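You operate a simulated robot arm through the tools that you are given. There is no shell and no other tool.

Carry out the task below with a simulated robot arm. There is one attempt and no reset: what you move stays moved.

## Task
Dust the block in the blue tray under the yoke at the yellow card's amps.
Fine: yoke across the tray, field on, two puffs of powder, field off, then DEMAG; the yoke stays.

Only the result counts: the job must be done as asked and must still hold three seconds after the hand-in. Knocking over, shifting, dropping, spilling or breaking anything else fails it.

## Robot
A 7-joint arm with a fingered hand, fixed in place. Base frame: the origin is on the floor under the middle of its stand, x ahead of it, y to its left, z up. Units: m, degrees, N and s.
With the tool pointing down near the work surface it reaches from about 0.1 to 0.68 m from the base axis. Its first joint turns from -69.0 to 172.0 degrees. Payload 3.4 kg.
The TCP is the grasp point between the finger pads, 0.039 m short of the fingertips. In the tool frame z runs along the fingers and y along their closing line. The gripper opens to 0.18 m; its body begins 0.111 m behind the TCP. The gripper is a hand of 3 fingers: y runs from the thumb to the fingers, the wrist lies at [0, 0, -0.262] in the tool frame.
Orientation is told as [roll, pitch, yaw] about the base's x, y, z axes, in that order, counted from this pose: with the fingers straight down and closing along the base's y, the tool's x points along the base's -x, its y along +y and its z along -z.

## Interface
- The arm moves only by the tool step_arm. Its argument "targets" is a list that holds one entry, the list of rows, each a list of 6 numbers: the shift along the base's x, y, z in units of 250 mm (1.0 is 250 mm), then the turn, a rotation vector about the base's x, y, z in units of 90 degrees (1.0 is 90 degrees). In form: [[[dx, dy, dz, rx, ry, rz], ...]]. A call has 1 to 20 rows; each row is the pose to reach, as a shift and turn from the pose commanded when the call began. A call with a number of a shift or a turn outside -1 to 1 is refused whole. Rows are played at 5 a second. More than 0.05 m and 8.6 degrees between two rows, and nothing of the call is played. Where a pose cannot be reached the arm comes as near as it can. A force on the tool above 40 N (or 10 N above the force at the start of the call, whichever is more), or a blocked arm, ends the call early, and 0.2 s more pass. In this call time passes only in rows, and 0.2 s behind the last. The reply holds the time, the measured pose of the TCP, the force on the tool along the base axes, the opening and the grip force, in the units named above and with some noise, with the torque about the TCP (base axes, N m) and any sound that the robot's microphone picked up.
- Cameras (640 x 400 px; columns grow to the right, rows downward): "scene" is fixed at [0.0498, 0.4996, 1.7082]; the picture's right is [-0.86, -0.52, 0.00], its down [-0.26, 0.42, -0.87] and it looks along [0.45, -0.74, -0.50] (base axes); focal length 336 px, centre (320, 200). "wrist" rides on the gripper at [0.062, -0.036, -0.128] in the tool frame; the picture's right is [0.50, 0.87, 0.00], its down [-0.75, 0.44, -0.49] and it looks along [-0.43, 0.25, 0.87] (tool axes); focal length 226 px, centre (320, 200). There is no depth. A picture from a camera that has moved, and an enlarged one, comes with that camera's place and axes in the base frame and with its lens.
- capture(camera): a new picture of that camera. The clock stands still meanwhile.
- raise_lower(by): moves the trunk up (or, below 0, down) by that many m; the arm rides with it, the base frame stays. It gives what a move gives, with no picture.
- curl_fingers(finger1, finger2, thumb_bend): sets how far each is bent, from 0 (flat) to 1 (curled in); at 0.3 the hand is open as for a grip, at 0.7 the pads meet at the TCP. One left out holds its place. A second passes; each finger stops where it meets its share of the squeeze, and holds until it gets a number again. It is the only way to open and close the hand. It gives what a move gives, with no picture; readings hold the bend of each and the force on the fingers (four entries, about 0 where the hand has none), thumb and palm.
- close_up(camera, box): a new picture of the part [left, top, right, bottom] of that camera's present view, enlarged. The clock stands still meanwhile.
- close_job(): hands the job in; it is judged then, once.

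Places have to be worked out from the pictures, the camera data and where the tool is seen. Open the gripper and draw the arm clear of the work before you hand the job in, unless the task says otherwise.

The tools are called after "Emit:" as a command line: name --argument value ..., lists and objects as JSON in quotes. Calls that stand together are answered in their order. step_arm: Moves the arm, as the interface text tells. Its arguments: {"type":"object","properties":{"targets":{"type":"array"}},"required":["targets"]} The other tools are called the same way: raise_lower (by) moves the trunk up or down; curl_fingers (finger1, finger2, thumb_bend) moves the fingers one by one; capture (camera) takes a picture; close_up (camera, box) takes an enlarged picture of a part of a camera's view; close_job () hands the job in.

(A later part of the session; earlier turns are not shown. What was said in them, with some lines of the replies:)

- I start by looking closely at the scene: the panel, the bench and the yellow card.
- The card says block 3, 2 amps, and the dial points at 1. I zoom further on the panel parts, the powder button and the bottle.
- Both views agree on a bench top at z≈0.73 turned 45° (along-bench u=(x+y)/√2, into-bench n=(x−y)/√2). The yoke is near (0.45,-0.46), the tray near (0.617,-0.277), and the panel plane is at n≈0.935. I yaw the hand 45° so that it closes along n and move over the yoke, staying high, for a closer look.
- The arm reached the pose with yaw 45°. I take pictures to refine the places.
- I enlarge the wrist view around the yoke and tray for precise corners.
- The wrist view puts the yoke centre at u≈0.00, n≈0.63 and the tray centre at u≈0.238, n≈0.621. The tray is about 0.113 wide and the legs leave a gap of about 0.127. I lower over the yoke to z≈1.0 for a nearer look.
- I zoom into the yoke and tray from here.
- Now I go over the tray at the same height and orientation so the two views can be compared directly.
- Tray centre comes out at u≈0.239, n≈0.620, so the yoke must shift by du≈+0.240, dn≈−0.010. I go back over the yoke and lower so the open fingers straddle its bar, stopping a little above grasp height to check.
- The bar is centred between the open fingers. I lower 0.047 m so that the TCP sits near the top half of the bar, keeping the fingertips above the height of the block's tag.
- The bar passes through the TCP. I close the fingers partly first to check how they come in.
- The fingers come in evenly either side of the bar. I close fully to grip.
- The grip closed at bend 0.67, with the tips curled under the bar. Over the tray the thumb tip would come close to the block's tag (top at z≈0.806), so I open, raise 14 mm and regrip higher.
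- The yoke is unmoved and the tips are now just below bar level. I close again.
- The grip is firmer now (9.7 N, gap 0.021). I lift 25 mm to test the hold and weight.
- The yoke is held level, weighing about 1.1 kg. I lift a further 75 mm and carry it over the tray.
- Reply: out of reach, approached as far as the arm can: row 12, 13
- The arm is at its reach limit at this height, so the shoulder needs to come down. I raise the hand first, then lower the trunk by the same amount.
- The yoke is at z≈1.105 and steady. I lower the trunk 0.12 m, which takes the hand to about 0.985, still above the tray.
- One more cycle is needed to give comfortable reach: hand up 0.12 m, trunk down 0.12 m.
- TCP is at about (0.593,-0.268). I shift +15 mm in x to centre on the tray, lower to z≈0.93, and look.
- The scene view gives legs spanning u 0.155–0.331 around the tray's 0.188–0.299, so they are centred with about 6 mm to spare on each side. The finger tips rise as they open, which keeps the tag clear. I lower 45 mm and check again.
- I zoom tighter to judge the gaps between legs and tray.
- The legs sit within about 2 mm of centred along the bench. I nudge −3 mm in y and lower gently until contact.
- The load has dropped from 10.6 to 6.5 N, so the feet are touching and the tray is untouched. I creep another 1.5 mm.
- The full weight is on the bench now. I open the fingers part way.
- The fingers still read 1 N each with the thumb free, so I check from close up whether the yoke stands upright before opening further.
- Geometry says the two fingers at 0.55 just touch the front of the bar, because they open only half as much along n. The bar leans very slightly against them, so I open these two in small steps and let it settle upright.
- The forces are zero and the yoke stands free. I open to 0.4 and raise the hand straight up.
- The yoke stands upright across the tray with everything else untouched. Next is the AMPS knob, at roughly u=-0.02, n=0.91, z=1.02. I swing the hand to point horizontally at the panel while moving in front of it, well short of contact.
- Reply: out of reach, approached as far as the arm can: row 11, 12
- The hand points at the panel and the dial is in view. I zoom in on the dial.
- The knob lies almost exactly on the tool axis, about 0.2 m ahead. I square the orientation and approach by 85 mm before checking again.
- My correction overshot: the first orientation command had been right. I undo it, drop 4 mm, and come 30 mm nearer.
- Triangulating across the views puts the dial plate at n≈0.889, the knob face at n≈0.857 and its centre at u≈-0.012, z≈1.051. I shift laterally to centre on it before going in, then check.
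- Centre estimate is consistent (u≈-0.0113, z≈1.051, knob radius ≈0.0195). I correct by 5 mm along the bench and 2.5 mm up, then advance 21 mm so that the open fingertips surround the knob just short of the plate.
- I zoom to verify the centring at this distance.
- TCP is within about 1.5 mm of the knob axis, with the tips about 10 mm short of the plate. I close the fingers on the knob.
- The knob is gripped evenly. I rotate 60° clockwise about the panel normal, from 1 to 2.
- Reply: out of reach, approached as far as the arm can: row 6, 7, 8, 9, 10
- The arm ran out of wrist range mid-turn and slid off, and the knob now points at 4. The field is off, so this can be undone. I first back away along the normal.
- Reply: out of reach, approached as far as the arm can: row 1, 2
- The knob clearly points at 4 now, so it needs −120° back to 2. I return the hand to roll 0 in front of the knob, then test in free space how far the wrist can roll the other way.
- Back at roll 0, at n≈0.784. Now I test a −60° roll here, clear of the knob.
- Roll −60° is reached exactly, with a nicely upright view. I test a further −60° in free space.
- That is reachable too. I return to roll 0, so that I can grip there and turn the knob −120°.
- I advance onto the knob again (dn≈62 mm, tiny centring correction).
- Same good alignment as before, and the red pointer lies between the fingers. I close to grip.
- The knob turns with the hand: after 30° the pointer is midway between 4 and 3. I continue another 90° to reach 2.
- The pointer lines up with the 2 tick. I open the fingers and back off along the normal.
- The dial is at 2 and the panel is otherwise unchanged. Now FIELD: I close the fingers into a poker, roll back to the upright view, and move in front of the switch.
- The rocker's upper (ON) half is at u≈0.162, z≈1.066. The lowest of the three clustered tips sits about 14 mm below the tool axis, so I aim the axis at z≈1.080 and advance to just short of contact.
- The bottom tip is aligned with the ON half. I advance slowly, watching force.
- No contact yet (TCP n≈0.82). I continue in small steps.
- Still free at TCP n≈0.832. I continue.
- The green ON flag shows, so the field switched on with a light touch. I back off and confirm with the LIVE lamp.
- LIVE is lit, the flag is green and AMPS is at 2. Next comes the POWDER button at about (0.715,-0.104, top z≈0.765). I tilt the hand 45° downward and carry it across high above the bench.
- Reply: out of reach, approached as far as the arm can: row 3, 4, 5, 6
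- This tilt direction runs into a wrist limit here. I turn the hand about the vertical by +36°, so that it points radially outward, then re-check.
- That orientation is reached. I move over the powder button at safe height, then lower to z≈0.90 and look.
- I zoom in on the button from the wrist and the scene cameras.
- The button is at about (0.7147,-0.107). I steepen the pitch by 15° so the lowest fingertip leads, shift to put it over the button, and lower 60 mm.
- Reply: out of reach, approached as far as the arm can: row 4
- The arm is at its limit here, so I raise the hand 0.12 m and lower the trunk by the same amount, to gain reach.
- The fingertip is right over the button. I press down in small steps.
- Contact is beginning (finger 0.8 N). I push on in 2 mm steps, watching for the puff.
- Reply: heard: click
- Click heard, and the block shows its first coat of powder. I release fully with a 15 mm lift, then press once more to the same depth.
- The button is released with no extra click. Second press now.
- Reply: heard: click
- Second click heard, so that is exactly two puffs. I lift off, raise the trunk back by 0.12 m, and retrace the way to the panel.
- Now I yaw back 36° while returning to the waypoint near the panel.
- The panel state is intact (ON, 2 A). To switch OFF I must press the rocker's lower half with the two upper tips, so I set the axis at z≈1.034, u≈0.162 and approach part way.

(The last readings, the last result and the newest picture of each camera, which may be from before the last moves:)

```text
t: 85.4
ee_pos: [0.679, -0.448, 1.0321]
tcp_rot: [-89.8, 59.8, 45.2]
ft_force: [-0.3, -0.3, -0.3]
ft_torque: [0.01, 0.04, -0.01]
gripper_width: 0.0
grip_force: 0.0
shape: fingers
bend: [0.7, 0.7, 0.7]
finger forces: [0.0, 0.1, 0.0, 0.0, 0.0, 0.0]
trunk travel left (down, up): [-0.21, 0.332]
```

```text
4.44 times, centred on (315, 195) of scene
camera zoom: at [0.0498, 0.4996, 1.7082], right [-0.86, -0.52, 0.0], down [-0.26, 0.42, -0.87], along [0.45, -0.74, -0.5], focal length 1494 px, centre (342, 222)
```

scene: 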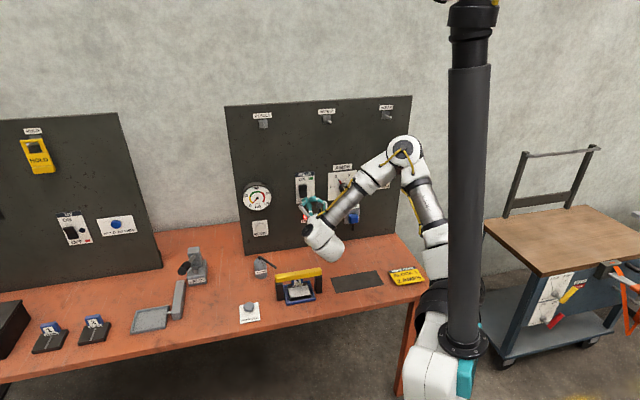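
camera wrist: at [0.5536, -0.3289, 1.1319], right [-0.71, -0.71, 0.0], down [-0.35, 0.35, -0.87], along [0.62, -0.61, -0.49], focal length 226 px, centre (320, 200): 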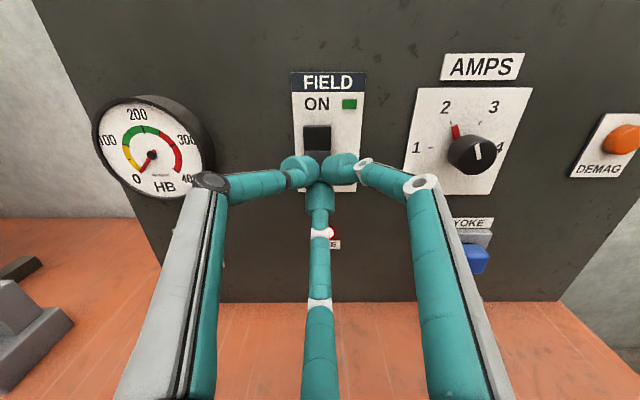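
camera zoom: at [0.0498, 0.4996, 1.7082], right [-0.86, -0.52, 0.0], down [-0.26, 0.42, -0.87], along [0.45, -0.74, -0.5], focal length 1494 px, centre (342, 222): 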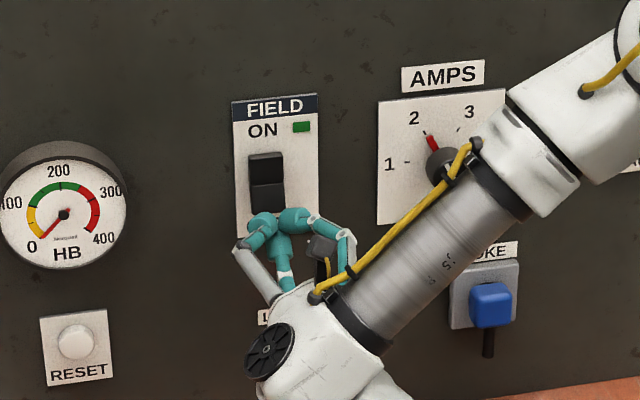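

The seam is at z≈1.053 and the lower half at 1.026–1.053, so the upper tips at about 1.040 are well placed. I advance slowly.

Emit:
step_arm --targets '[[[0.0142, -0.0142, 0, 0, 0, 0], [0.0283, -0.0283, 0, 0, 0, 0], [0.0425, -0.0425, 0, 0, 0, 0], [0.0566, -0.0566, 0, 0, 0, 0], [0.068, -0.068, 0, 0, 0, 0], [0.08, -0.08, 0, 0, 0, 0]]]'

Emit:
close_up --camera "wrist" --box '[240, 60, 400, 220]'

```text
t: 86.8
ee_pos: [0.6997, -0.4675, 1.0315]
tcp_rot: [-89.7, 59.9, 45.1]
ft_force: [-0.3, 0.0, 0.3]
ft_torque: [0.03, 0.02, 0.0]
gripper_width: 0.0
grip_force: 0.1
shape: fingers
bend: [0.7, 0.7, 0.7]
finger forces: [0.0, 0.1, 0.1, 0.0, 0.0, 0.1]
trunk travel left (down, up): [-0.21, 0.332]
```

```text
2.50 times, centred on (320, 140) of wrist
camera zoom: at [0.6102, -0.3782, 1.1049], right [-0.71, -0.71, 0.0], down [-0.35, 0.35, -0.87], along [0.61, -0.61, -0.49], focal length 565 px, centre (320, 350)
```

zoom: 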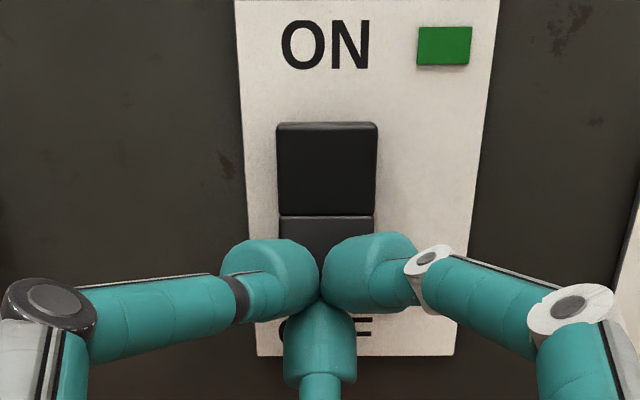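

Still short of contact at TCP n≈0.827. I continue in 3 mm steps.

Emit:
step_arm --targets '[[[0.0085, -0.0085, 0, 0, 0, 0], [0.017, -0.017, 0, 0, 0, 0], [0.0255, -0.0255, 0, 0, 0, 0]]]'

Emit:
close_up --camera "wrist" --box '[240, 60, 400, 220]'

```text
t: 87.6
ee_pos: [0.7067, -0.4741, 1.0331]
tcp_rot: [-89.7, 59.9, 45.1]
ft_force: [-1.0, 0.3, 0.5]
ft_torque: [0.01, 0.01, 0.0]
gripper_width: 0.0
grip_force: 0.3
shape: fingers
bend: [0.7, 0.7, 0.7]
finger forces: [0.0, 0.9, 0.1, 0.0, 0.0, 0.0]
trunk travel left (down, up): [-0.21, 0.332]
```

```text
2.50 times, centred on (320, 140) of wrist
camera zoom: at [0.617, -0.3848, 1.106], right [-0.71, -0.71, 0.0], down [-0.35, 0.35, -0.87], along [0.62, -0.61, -0.49], focal length 565 px, centre (320, 350)
```

zoom: 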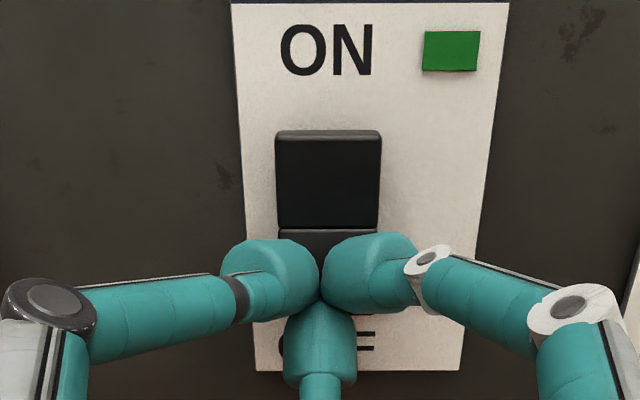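

First contact is light. I continue pressing in 2 mm steps.

Emit:
step_arm --targets '[[[0.0057, -0.0057, 0, 0, 0, 0], [0.0113, -0.0113, 0, 0, 0, 0]]]'

Emit:
close_up --camera "wrist" --box '[240, 60, 400, 220]'

```text
t: 88.2
ee_pos: [0.7099, -0.477, 1.0321]
tcp_rot: [-89.8, 59.8, 45.1]
ft_force: [0.5, 0.3, -0.8]
ft_torque: [-0.03, 0.01, -0.03]
gripper_width: 0.0001
grip_force: 0.0
shape: fingers
bend: [0.7, 0.7, 0.7]
finger forces: [0.1, 0.1, 0.0, 0.0, 0.1, 0.0]
trunk travel left (down, up): [-0.21, 0.332]
```

```text
2.50 times, centred on (320, 140) of wrist
camera zoom: at [0.6203, -0.3874, 1.1052], right [-0.71, -0.71, 0.0], down [-0.35, 0.35, -0.87], along [0.62, -0.61, -0.49], focal length 565 px, centre (320, 350)
```

zoom: 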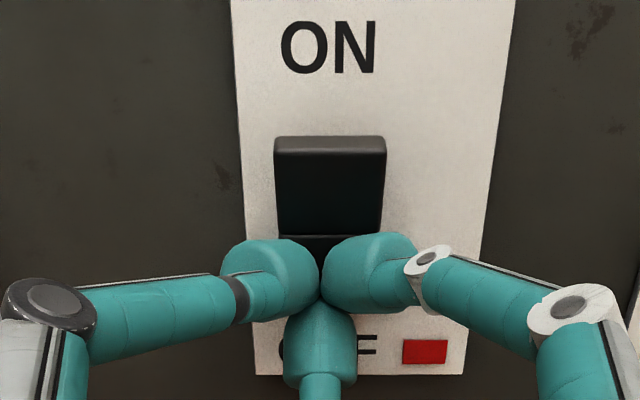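

The flag is red at OFF, so the field is off. I back away and move right toward DEMAG (about u=-0.185, z=1.063).

Emit:
step_arm --targets '[[[-0.06, 0.06, 0, 0, 0, 0], [-0.14, 0.14, 0, 0, 0, 0], [-0.24, 0.24, 0, 0, 0, 0]]]'

Emit:
close_up --camera "scene" --box '[270, 150, 400, 300]'

Emit:
step_arm --targets '[[[-0.1, -0.1, 0.01, 0, 0, 0], [-0.2, -0.2, 0.02, 0, 0, 0], [-0.3, -0.3, 0.03, 0, 0, 0], [-0.4, -0.4, 0.04, 0, 0, 0], [-0.5, -0.5, 0.06, 0, 0, 0], [-0.6, -0.6, 0.08, 0, 0, 0], [-0.7, -0.7, 0.1, 0, 0, 0], [-0.8, -0.8, 0.11, 0, 0, 0], [-0.9, -0.9, 0.12, 0, 0, 0], [-0.95, -0.95, 0.12, 0, 0, 0]]]'

Emit:
capture --camera "wrist"

Emit:
capture --camera "scene"

```text
t: 89.0
ee_pos: [0.6489, -0.4192, 1.0342]
tcp_rot: [-90.1, 59.8, 44.9]
ft_force: [1.1, 0.0, -0.2]
ft_torque: [0.01, 0.02, 0.03]
gripper_width: 0.0
grip_force: 0.1
shape: fingers
bend: [0.7, 0.7, 0.7]
finger forces: [0.1, 0.1, 0.1, 0.0, 0.1, 0.0]
trunk travel left (down, up): [-0.21, 0.332]
```

```text
2.67 times, centred on (335, 225) of scene
camera zoom: at [0.0498, 0.4996, 1.7082], right [-0.86, -0.52, 0.0], down [-0.26, 0.42, -0.87], along [0.45, -0.74, -0.5], focal length 896 px, centre (280, 133)
```

zoom: 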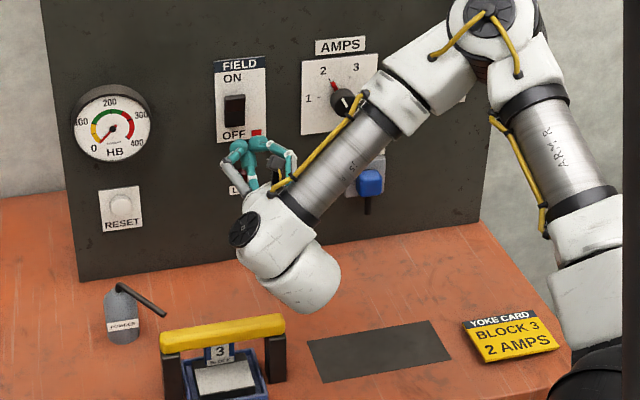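

```text
t: 91.2
ee_pos: [0.4623, -0.5758, 1.0867]
tcp_rot: [-90.2, 59.9, 43.0]
ft_force: [0.0, 0.6, 0.5]
ft_torque: [-0.01, 0.02, 0.0]
gripper_width: 0.0
grip_force: 0.1
shape: fingers
bend: [0.7, 0.7, 0.7]
finger forces: [0.1, 0.0, 0.0, 0.0, 0.0, 0.0]
out of reach, approached as far as the arm can: row 7, 8, 9, 10
trunk travel left (down, up): [-0.21, 0.332]
```

```text
taken
camera wrist: at [0.375, -0.4831, 1.1593], right [-0.73, -0.68, 0.0], down [-0.33, 0.36, -0.87], along [0.6, -0.64, -0.49], focal length 226 px, centre (320, 200)
```

wrist: 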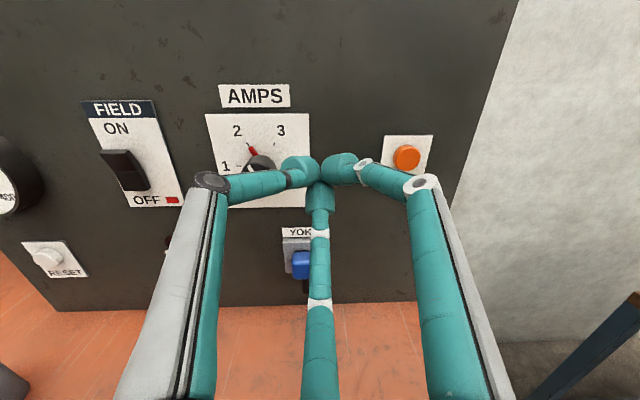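

```text
taken
```

scene: 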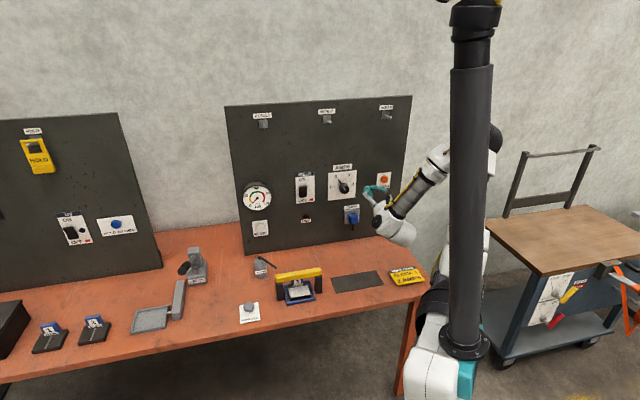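

A joint limit keeps the arm from going further right while square to the panel. I yaw the hand −30°, so that the wrist stays further left and the fingertips point right.

Emit:
step_arm --targets '[[[0, 0, 0, 0, 0, -0.0667], [0, 0, -0.01, 0, 0, -0.1333], [0, 0, -0.02, 0, 0, -0.2], [0, 0, -0.03, 0, 0, -0.2667], [0, 0, -0.04, 0, 0, -0.3333]]]'

Emit:
capture --camera "wrist"

```text
t: 92.4
ee_pos: [0.4634, -0.5774, 1.0745]
tcp_rot: [-89.7, 59.9, 14.9]
ft_force: [0.2, -0.3, 0.7]
ft_torque: [-0.01, 0.01, -0.01]
gripper_width: 0.0002
grip_force: 0.0
shape: fingers
bend: [0.7, 0.7, 0.7]
finger forces: [0.1, 0.0, 0.0, 0.0, 0.0, 0.1]
trunk travel left (down, up): [-0.21, 0.332]
```

```text
taken
camera wrist: at [0.4315, -0.4553, 1.1469], right [-0.97, -0.26, 0.0], down [-0.13, 0.48, -0.87], along [0.22, -0.84, -0.49], focal length 226 px, centre (320, 200)
```

wrist: 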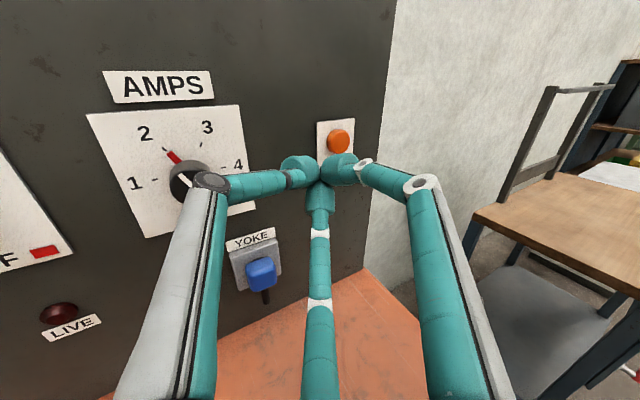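

The −30° yaw is reached and DEMAG is in view at about u=-0.186, z=1.066. I move to just in front of it.

Emit:
step_arm --targets '[[[-0.0325, -0.1089, -0.0155, 0, 0, 0], [-0.065, -0.2178, -0.031, 0, 0, 0], [-0.0975, -0.3267, -0.0465, 0, 0, 0], [-0.13, -0.4356, -0.062, 0, 0, 0]]]'

Emit:
capture --camera "wrist"

Emit:
close_up --camera "wrist" --box '[250, 80, 400, 230]'

Emit:
close_up --camera "scene" --box '[340, 150, 430, 240]'

```text
t: 93.4
ee_pos: [0.4307, -0.6866, 1.0567]
tcp_rot: [-89.8, 59.8, 15.2]
ft_force: [0.9, -0.1, 0.5]
ft_torque: [-0.01, 0.05, 0.02]
gripper_width: 0.0
grip_force: 0.0
shape: fingers
bend: [0.7, 0.7, 0.7]
finger forces: [0.0, 0.0, 0.1, 0.0, 0.0, 0.0]
trunk travel left (down, up): [-0.21, 0.332]
```

```text
taken
camera wrist: at [0.3977, -0.5642, 1.1299], right [-0.97, -0.26, 0.0], down [-0.13, 0.48, -0.87], along [0.23, -0.84, -0.49], focal length 226 px, centre (320, 200)
```

wrist: 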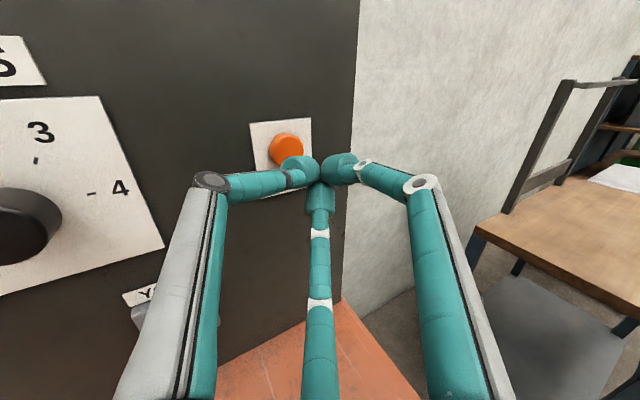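

```text
2.67 times, centred on (325, 155) of wrist
camera zoom: at [0.3977, -0.5642, 1.1299], right [-0.97, -0.26, 0.0], down [-0.13, 0.48, -0.87], along [0.23, -0.84, -0.49], focal length 603 px, centre (307, 320)
```

zoom: 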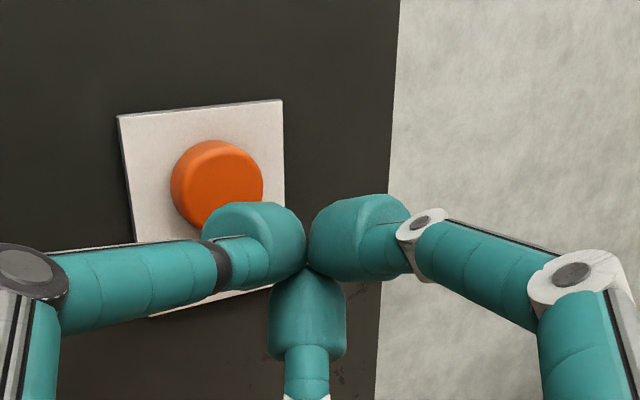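

```text
4.44 times, centred on (385, 195) of scene
camera zoom: at [0.0498, 0.4996, 1.7082], right [-0.86, -0.52, 0.0], down [-0.26, 0.42, -0.87], along [0.45, -0.74, -0.5], focal length 1494 px, centre (31, 222)
```

zoom: 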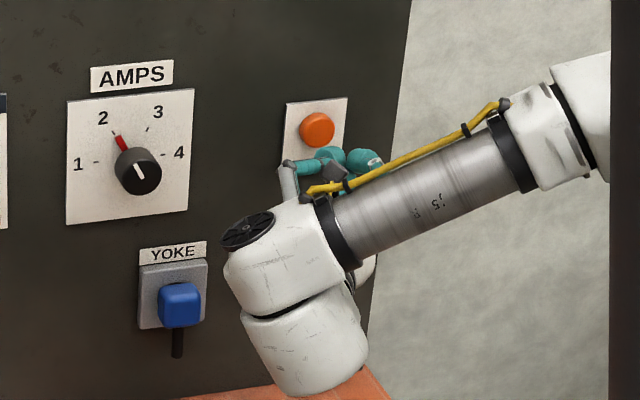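

Intersecting the rays puts the DEMAG face at u≈-0.202, n≈0.89, z≈1.06. I shift 16 mm right and 5 mm down and advance 40 mm, still short of contact.

Emit:
step_arm --targets '[[[-0.0453, -0.0453, -0.02, 0, 0, 0], [-0.0076, -0.083, -0.02, 0, 0, 0], [0.0301, -0.1207, -0.02, 0, 0, 0], [0.0679, -0.1584, -0.02, 0, 0, 0]]]'

Emit:
close_up --camera "wrist" --box '[220, 80, 400, 240]'

Emit:
close_up --camera "scene" --box '[340, 150, 430, 240]'

```text
t: 94.4
ee_pos: [0.4472, -0.7255, 1.0507]
tcp_rot: [-89.7, 59.9, 15.3]
ft_force: [0.0, 0.3, 0.1]
ft_torque: [0.02, -0.02, 0.05]
gripper_width: 0.0
grip_force: 0.1
shape: fingers
bend: [0.7, 0.7, 0.7]
finger forces: [0.0, 0.1, 0.0, 0.1, 0.0, 0.1]
trunk travel left (down, up): [-0.21, 0.332]
```

```text
2.50 times, centred on (310, 160) of wrist
camera zoom: at [0.4143, -0.6031, 1.1239], right [-0.97, -0.26, 0.0], down [-0.13, 0.48, -0.87], along [0.22, -0.84, -0.49], focal length 565 px, centre (345, 300)
```

zoom: 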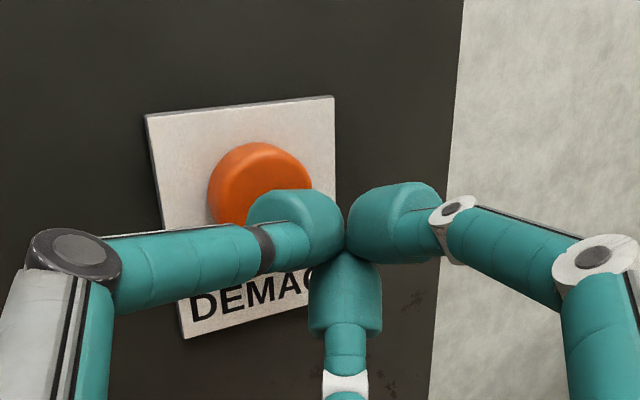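

```text
4.44 times, centred on (385, 195) of scene
camera zoom: at [0.0498, 0.4996, 1.7082], right [-0.86, -0.52, 0.0], down [-0.26, 0.42, -0.87], along [0.45, -0.74, -0.5], focal length 1494 px, centre (31, 222)
```

zoom: 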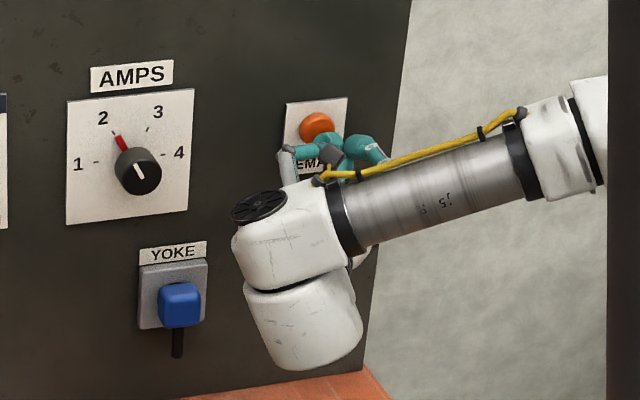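

The leading thumb tip lines up with the button's centre. I advance in 3 mm steps along the normal.

Emit:
step_arm --targets '[[[0.0085, -0.0085, 0, 0, 0, 0], [0.017, -0.017, 0, 0, 0, 0], [0.0255, -0.0255, 0, 0, 0, 0]]]'

Emit:
close_up --camera "wrist" --box '[220, 80, 400, 240]'

```text
t: 95.2
ee_pos: [0.4542, -0.7324, 1.0511]
tcp_rot: [-89.8, 59.9, 15.1]
ft_force: [1.0, 0.7, -0.6]
ft_torque: [0.0, 0.01, 0.05]
gripper_width: 0.0
grip_force: 0.0
shape: fingers
bend: [0.7, 0.7, 0.7]
finger forces: [0.1, 0.1, 0.0, 0.0, 0.0, 0.0]
trunk travel left (down, up): [-0.21, 0.332]
```

```text
2.50 times, centred on (310, 160) of wrist
camera zoom: at [0.4205, -0.6095, 1.1251], right [-0.97, -0.26, 0.0], down [-0.13, 0.48, -0.87], along [0.23, -0.84, -0.49], focal length 565 px, centre (345, 300)
```

zoom: 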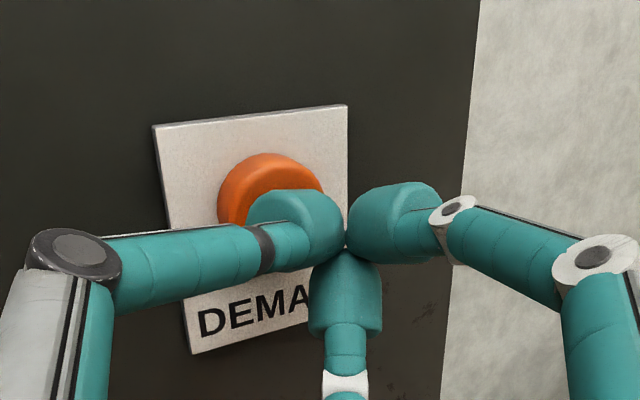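

Nearly there, still no contact. I continue in 2 mm steps.

Emit:
step_arm --targets '[[[0.0057, -0.0057, 0, 0, 0, 0], [0.0113, -0.0113, 0, 0, 0, 0], [0.017, -0.017, 0, 0, 0, 0]]]'

```text
t: 96.0
ee_pos: [0.4588, -0.7366, 1.0532]
tcp_rot: [-89.8, 59.9, 15.1]
ft_force: [-0.9, -0.5, 0.2]
ft_torque: [-0.04, 0.02, 0.02]
gripper_width: 0.0
grip_force: 0.0
shape: fingers
bend: [0.7, 0.7, 0.7]
finger forces: [0.0, 0.0, 0.0, 0.0, 0.8, 0.0]
trunk travel left (down, up): [-0.21, 0.332]
```

The thumb reads 0.8 N, so contact has begun. I press on gently.

Emit:
step_arm --targets '[[[0.0057, -0.0057, 0, 0, 0, 0], [0.0113, -0.0113, 0, 0, 0, 0]]]'

Emit:
close_up --camera "wrist" --box '[220, 80, 400, 240]'

```text
t: 96.6
ee_pos: [0.4612, -0.7397, 1.0538]
tcp_rot: [-89.9, 59.9, 15.1]
ft_force: [-1.8, 1.4, 1.1]
ft_torque: [-0.03, -0.01, -0.03]
gripper_width: 0.0001
grip_force: 1.6
shape: fingers
bend: [0.7, 0.7, 0.7]
finger forces: [0.1, 0.0, 0.1, 0.0, 3.1, 0.0]
trunk travel left (down, up): [-0.21, 0.332]
heard: click
```

```text
2.50 times, centred on (310, 160) of wrist
camera zoom: at [0.4289, -0.6164, 1.1254], right [-0.97, -0.26, 0.0], down [-0.12, 0.48, -0.87], along [0.23, -0.84, -0.49], focal length 565 px, centre (345, 300)
```

zoom: 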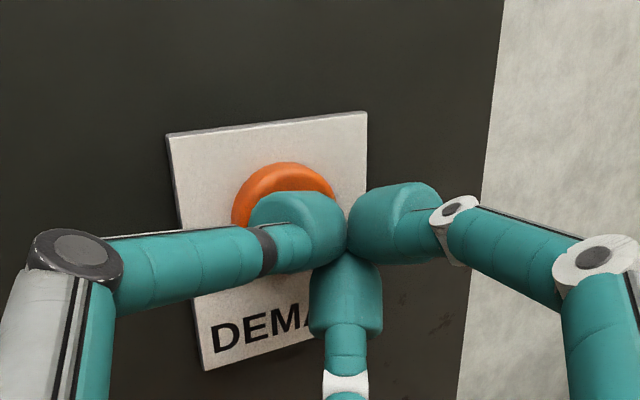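

DEMAG clicked. I back straight off along the normal, then swing clear and check everything.

Emit:
step_arm --targets '[[[-0.06, 0.06, 0, 0, 0, 0], [-0.16, 0.16, 0, 0, 0, 0], [-0.28, 0.28, 0, 0, 0, 0], [-0.3, 0.42, 0.05, 0, 0, 0], [-0.3, 0.56, 0.1, 0, 0, 0]]]'

Emit:
capture --camera "scene"

Emit:
capture --camera "wrist"

Emit:
close_up --camera "scene" --box '[225, 120, 415, 320]'

```text
t: 97.8
ee_pos: [0.3873, -0.6013, 1.0782]
tcp_rot: [-89.9, 60.0, 14.9]
ft_force: [0.8, -0.5, -1.1]
ft_torque: [-0.04, 0.0, -0.03]
gripper_width: 0.0002
grip_force: 0.0
shape: fingers
bend: [0.7, 0.7, 0.7]
finger forces: [0.1, 0.1, 0.0, 0.0, 0.1, 0.0]
trunk travel left (down, up): [-0.21, 0.332]
```

```text
taken
```

scene: 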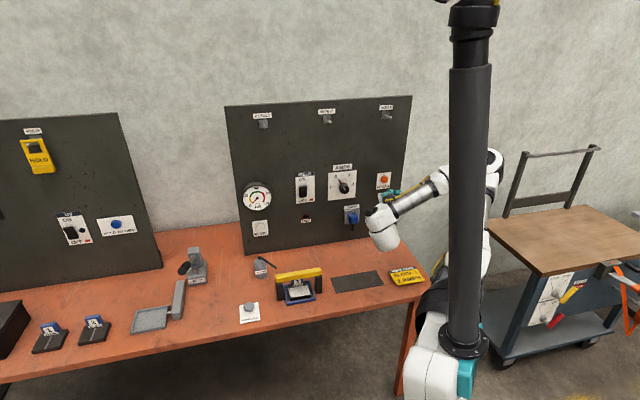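

```text
taken
camera wrist: at [0.355, -0.4783, 1.1512], right [-0.97, -0.26, 0.0], down [-0.13, 0.48, -0.87], along [0.22, -0.84, -0.49], focal length 226 px, centre (320, 200)
```

wrist: 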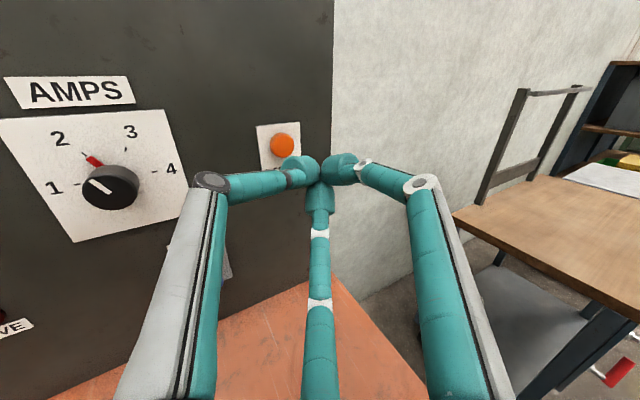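

```text
2.00 times, centred on (320, 220) of scene
camera zoom: at [0.0498, 0.4996, 1.7082], right [-0.86, -0.52, 0.0], down [-0.26, 0.42, -0.87], along [0.45, -0.74, -0.5], focal length 672 px, centre (320, 160)
```

zoom: 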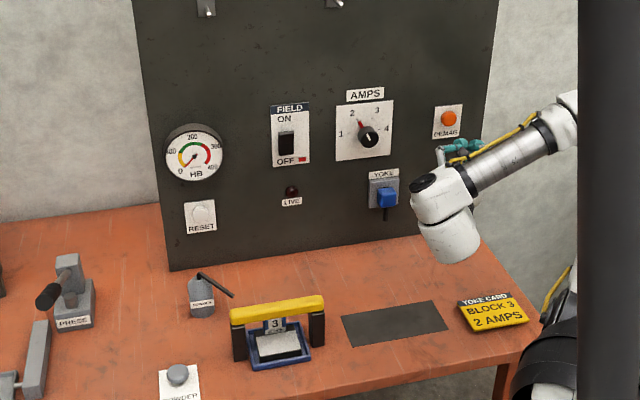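

All states look right: OFF, LIVE dark, AMPS 2, block dusted. I take a closer look at the yoke and block, then draw the arm up and back.

Emit:
close_up --camera "scene" --box '[265, 250, 345, 315]'

Emit:
step_arm --targets '[[[0, 0.08, 0.05, 0.0805, 0.0216, 0], [0, 0.16, 0.1, 0.161, 0.0431, 0], [0, 0.24, 0.15, 0.2415, 0.0647, 0], [0, 0.32, 0.2, 0.322, 0.0863, 0], [0, 0.4, 0.25, 0.4025, 0.1078, 0], [0, 0.48, 0.3, 0.483, 0.1294, 0], [0, 0.56, 0.35, 0.5634, 0.151, 0], [0, 0.64, 0.4, 0.6439, 0.1725, 0], [0, 0.72, 0.45, 0.7244, 0.1941, 0], [0, 0.8, 0.5, 0.8049, 0.2157, 0], [0, 0.88, 0.55, 0.8854, 0.2372, 0], [0, 0.96, 0.6, 0.9659, 0.2588, 0]]]'

```text
6.15 times, centred on (305, 282) of scene
camera zoom: at [0.0498, 0.4996, 1.7082], right [-0.86, -0.52, 0.0], down [-0.26, 0.42, -0.87], along [0.45, -0.74, -0.5], focal length 2069 px, centre (412, -308)
```

zoom: 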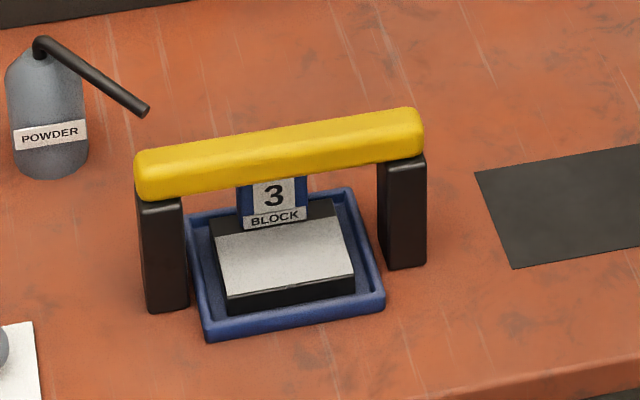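

```text
t: 100.4
ee_pos: [0.3864, -0.3578, 1.2323]
tcp_rot: [0.2, -0.1, 74.8]
ft_force: [0.3, 0.7, 0.2]
ft_torque: [-0.05, -0.01, 0.0]
gripper_width: 0.0
grip_force: 0.1
shape: fingers
bend: [0.7, 0.7, 0.7]
finger forces: [0.0, 0.1, 0.0, 0.0, 0.1, 0.1]
trunk travel left (down, up): [-0.21, 0.332]
```

The arm is clear at z≈1.23. I open the hand and take one last look.

Emit:
curl_fingers --finger1 0.3 --finger2 0.3 --thumb_bend 0.3

Emit:
capture --camera "scene"

Emit:
close_up --camera "scene" --box '[225, 140, 435, 320]'

Emit:
capture --camera "wrist"

```text
t: 101.4
ee_pos: [0.3868, -0.3579, 1.2318]
tcp_rot: [0.1, 0.0, 74.9]
ft_force: [-0.4, -0.4, 0.3]
ft_torque: [-0.03, 0.01, 0.04]
gripper_width: 0.1514
grip_force: 0.0
shape: fingers
bend: [0.3, 0.3, 0.3]
finger forces: [0.0, 0.1, 0.1, 0.0, 0.0, 0.1]
trunk travel left (down, up): [-0.21, 0.332]
```

```text
taken
```

scene: 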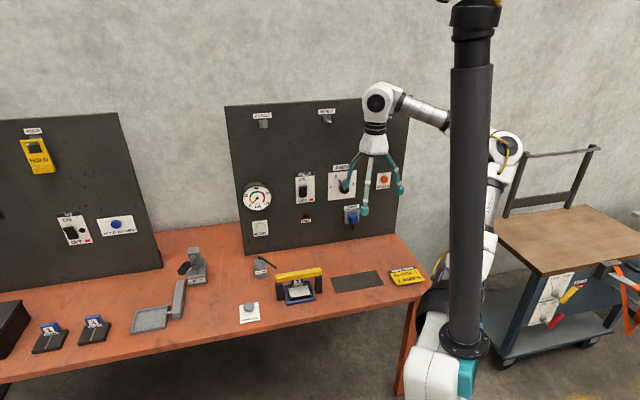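

```text
2.22 times, centred on (330, 230) of scene
camera zoom: at [0.0498, 0.4996, 1.7082], right [-0.86, -0.52, 0.0], down [-0.26, 0.42, -0.87], along [0.45, -0.74, -0.5], focal length 747 px, centre (298, 133)
```

zoom: 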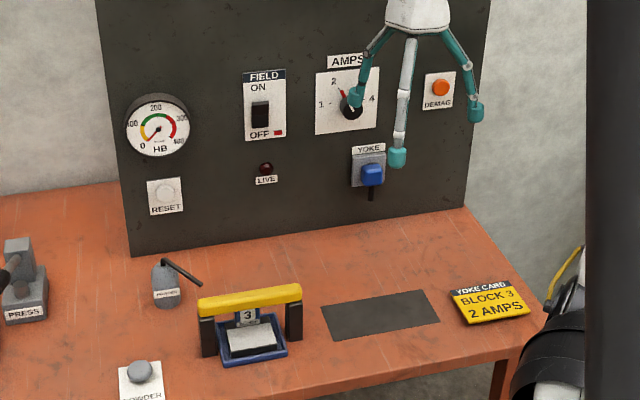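

```text
taken
camera wrist: at [0.4058, -0.4287, 1.3597], right [-0.97, -0.26, 0.0], down [-0.22, 0.84, 0.49], along [-0.13, 0.48, -0.87], focal length 226 px, centre (320, 200)
```

wrist: 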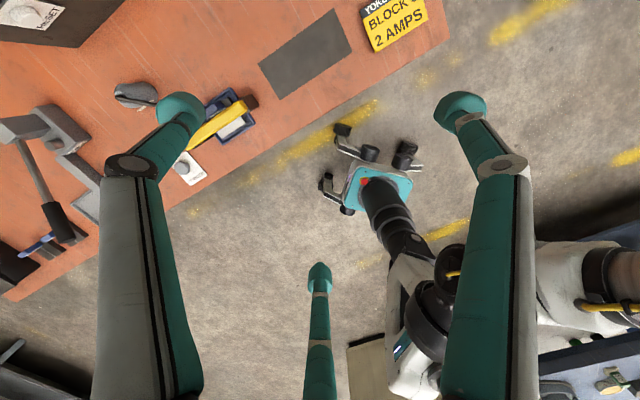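

The yoke stands across the blue tray and the block is dusted from two clicks of the powder button. The field is OFF with LIVE dark, AMPS is at 2, DEMAG has been pressed, nothing else has moved, and the arm is clear and open. I hand the job in.

Emit:
close_job

```text
The job is handed in.
```

I handed the job in with block 3 dusted under the yoke at 2 A, in the order you gave. I haven't seen the verdict.

- **Yoke:** it stands across the blue tray with its legs either side, and I left it there.
- **Amps:** the dial is on 2, as the yellow card says.
- **Field on:** with the dial at 2, I switched the field on, and the green flag and LIVE lamp both showed.
- **Powder:** I pressed the powder button twice and heard one click each time. The block now has an even grey coat.
- **Field off and DEMAG:** I switched the field off, and the flag went red and LIVE went dark. I then pressed DEMAG once and heard it click.

One thing did not go to plan. On my first try at the dial, the hand slipped and turned the knob to 4. The field was off then, and I turned it back to 2 before switching on.

In the last pictures nothing else on the bench or panel had moved, and the arm was clear with the hand open.
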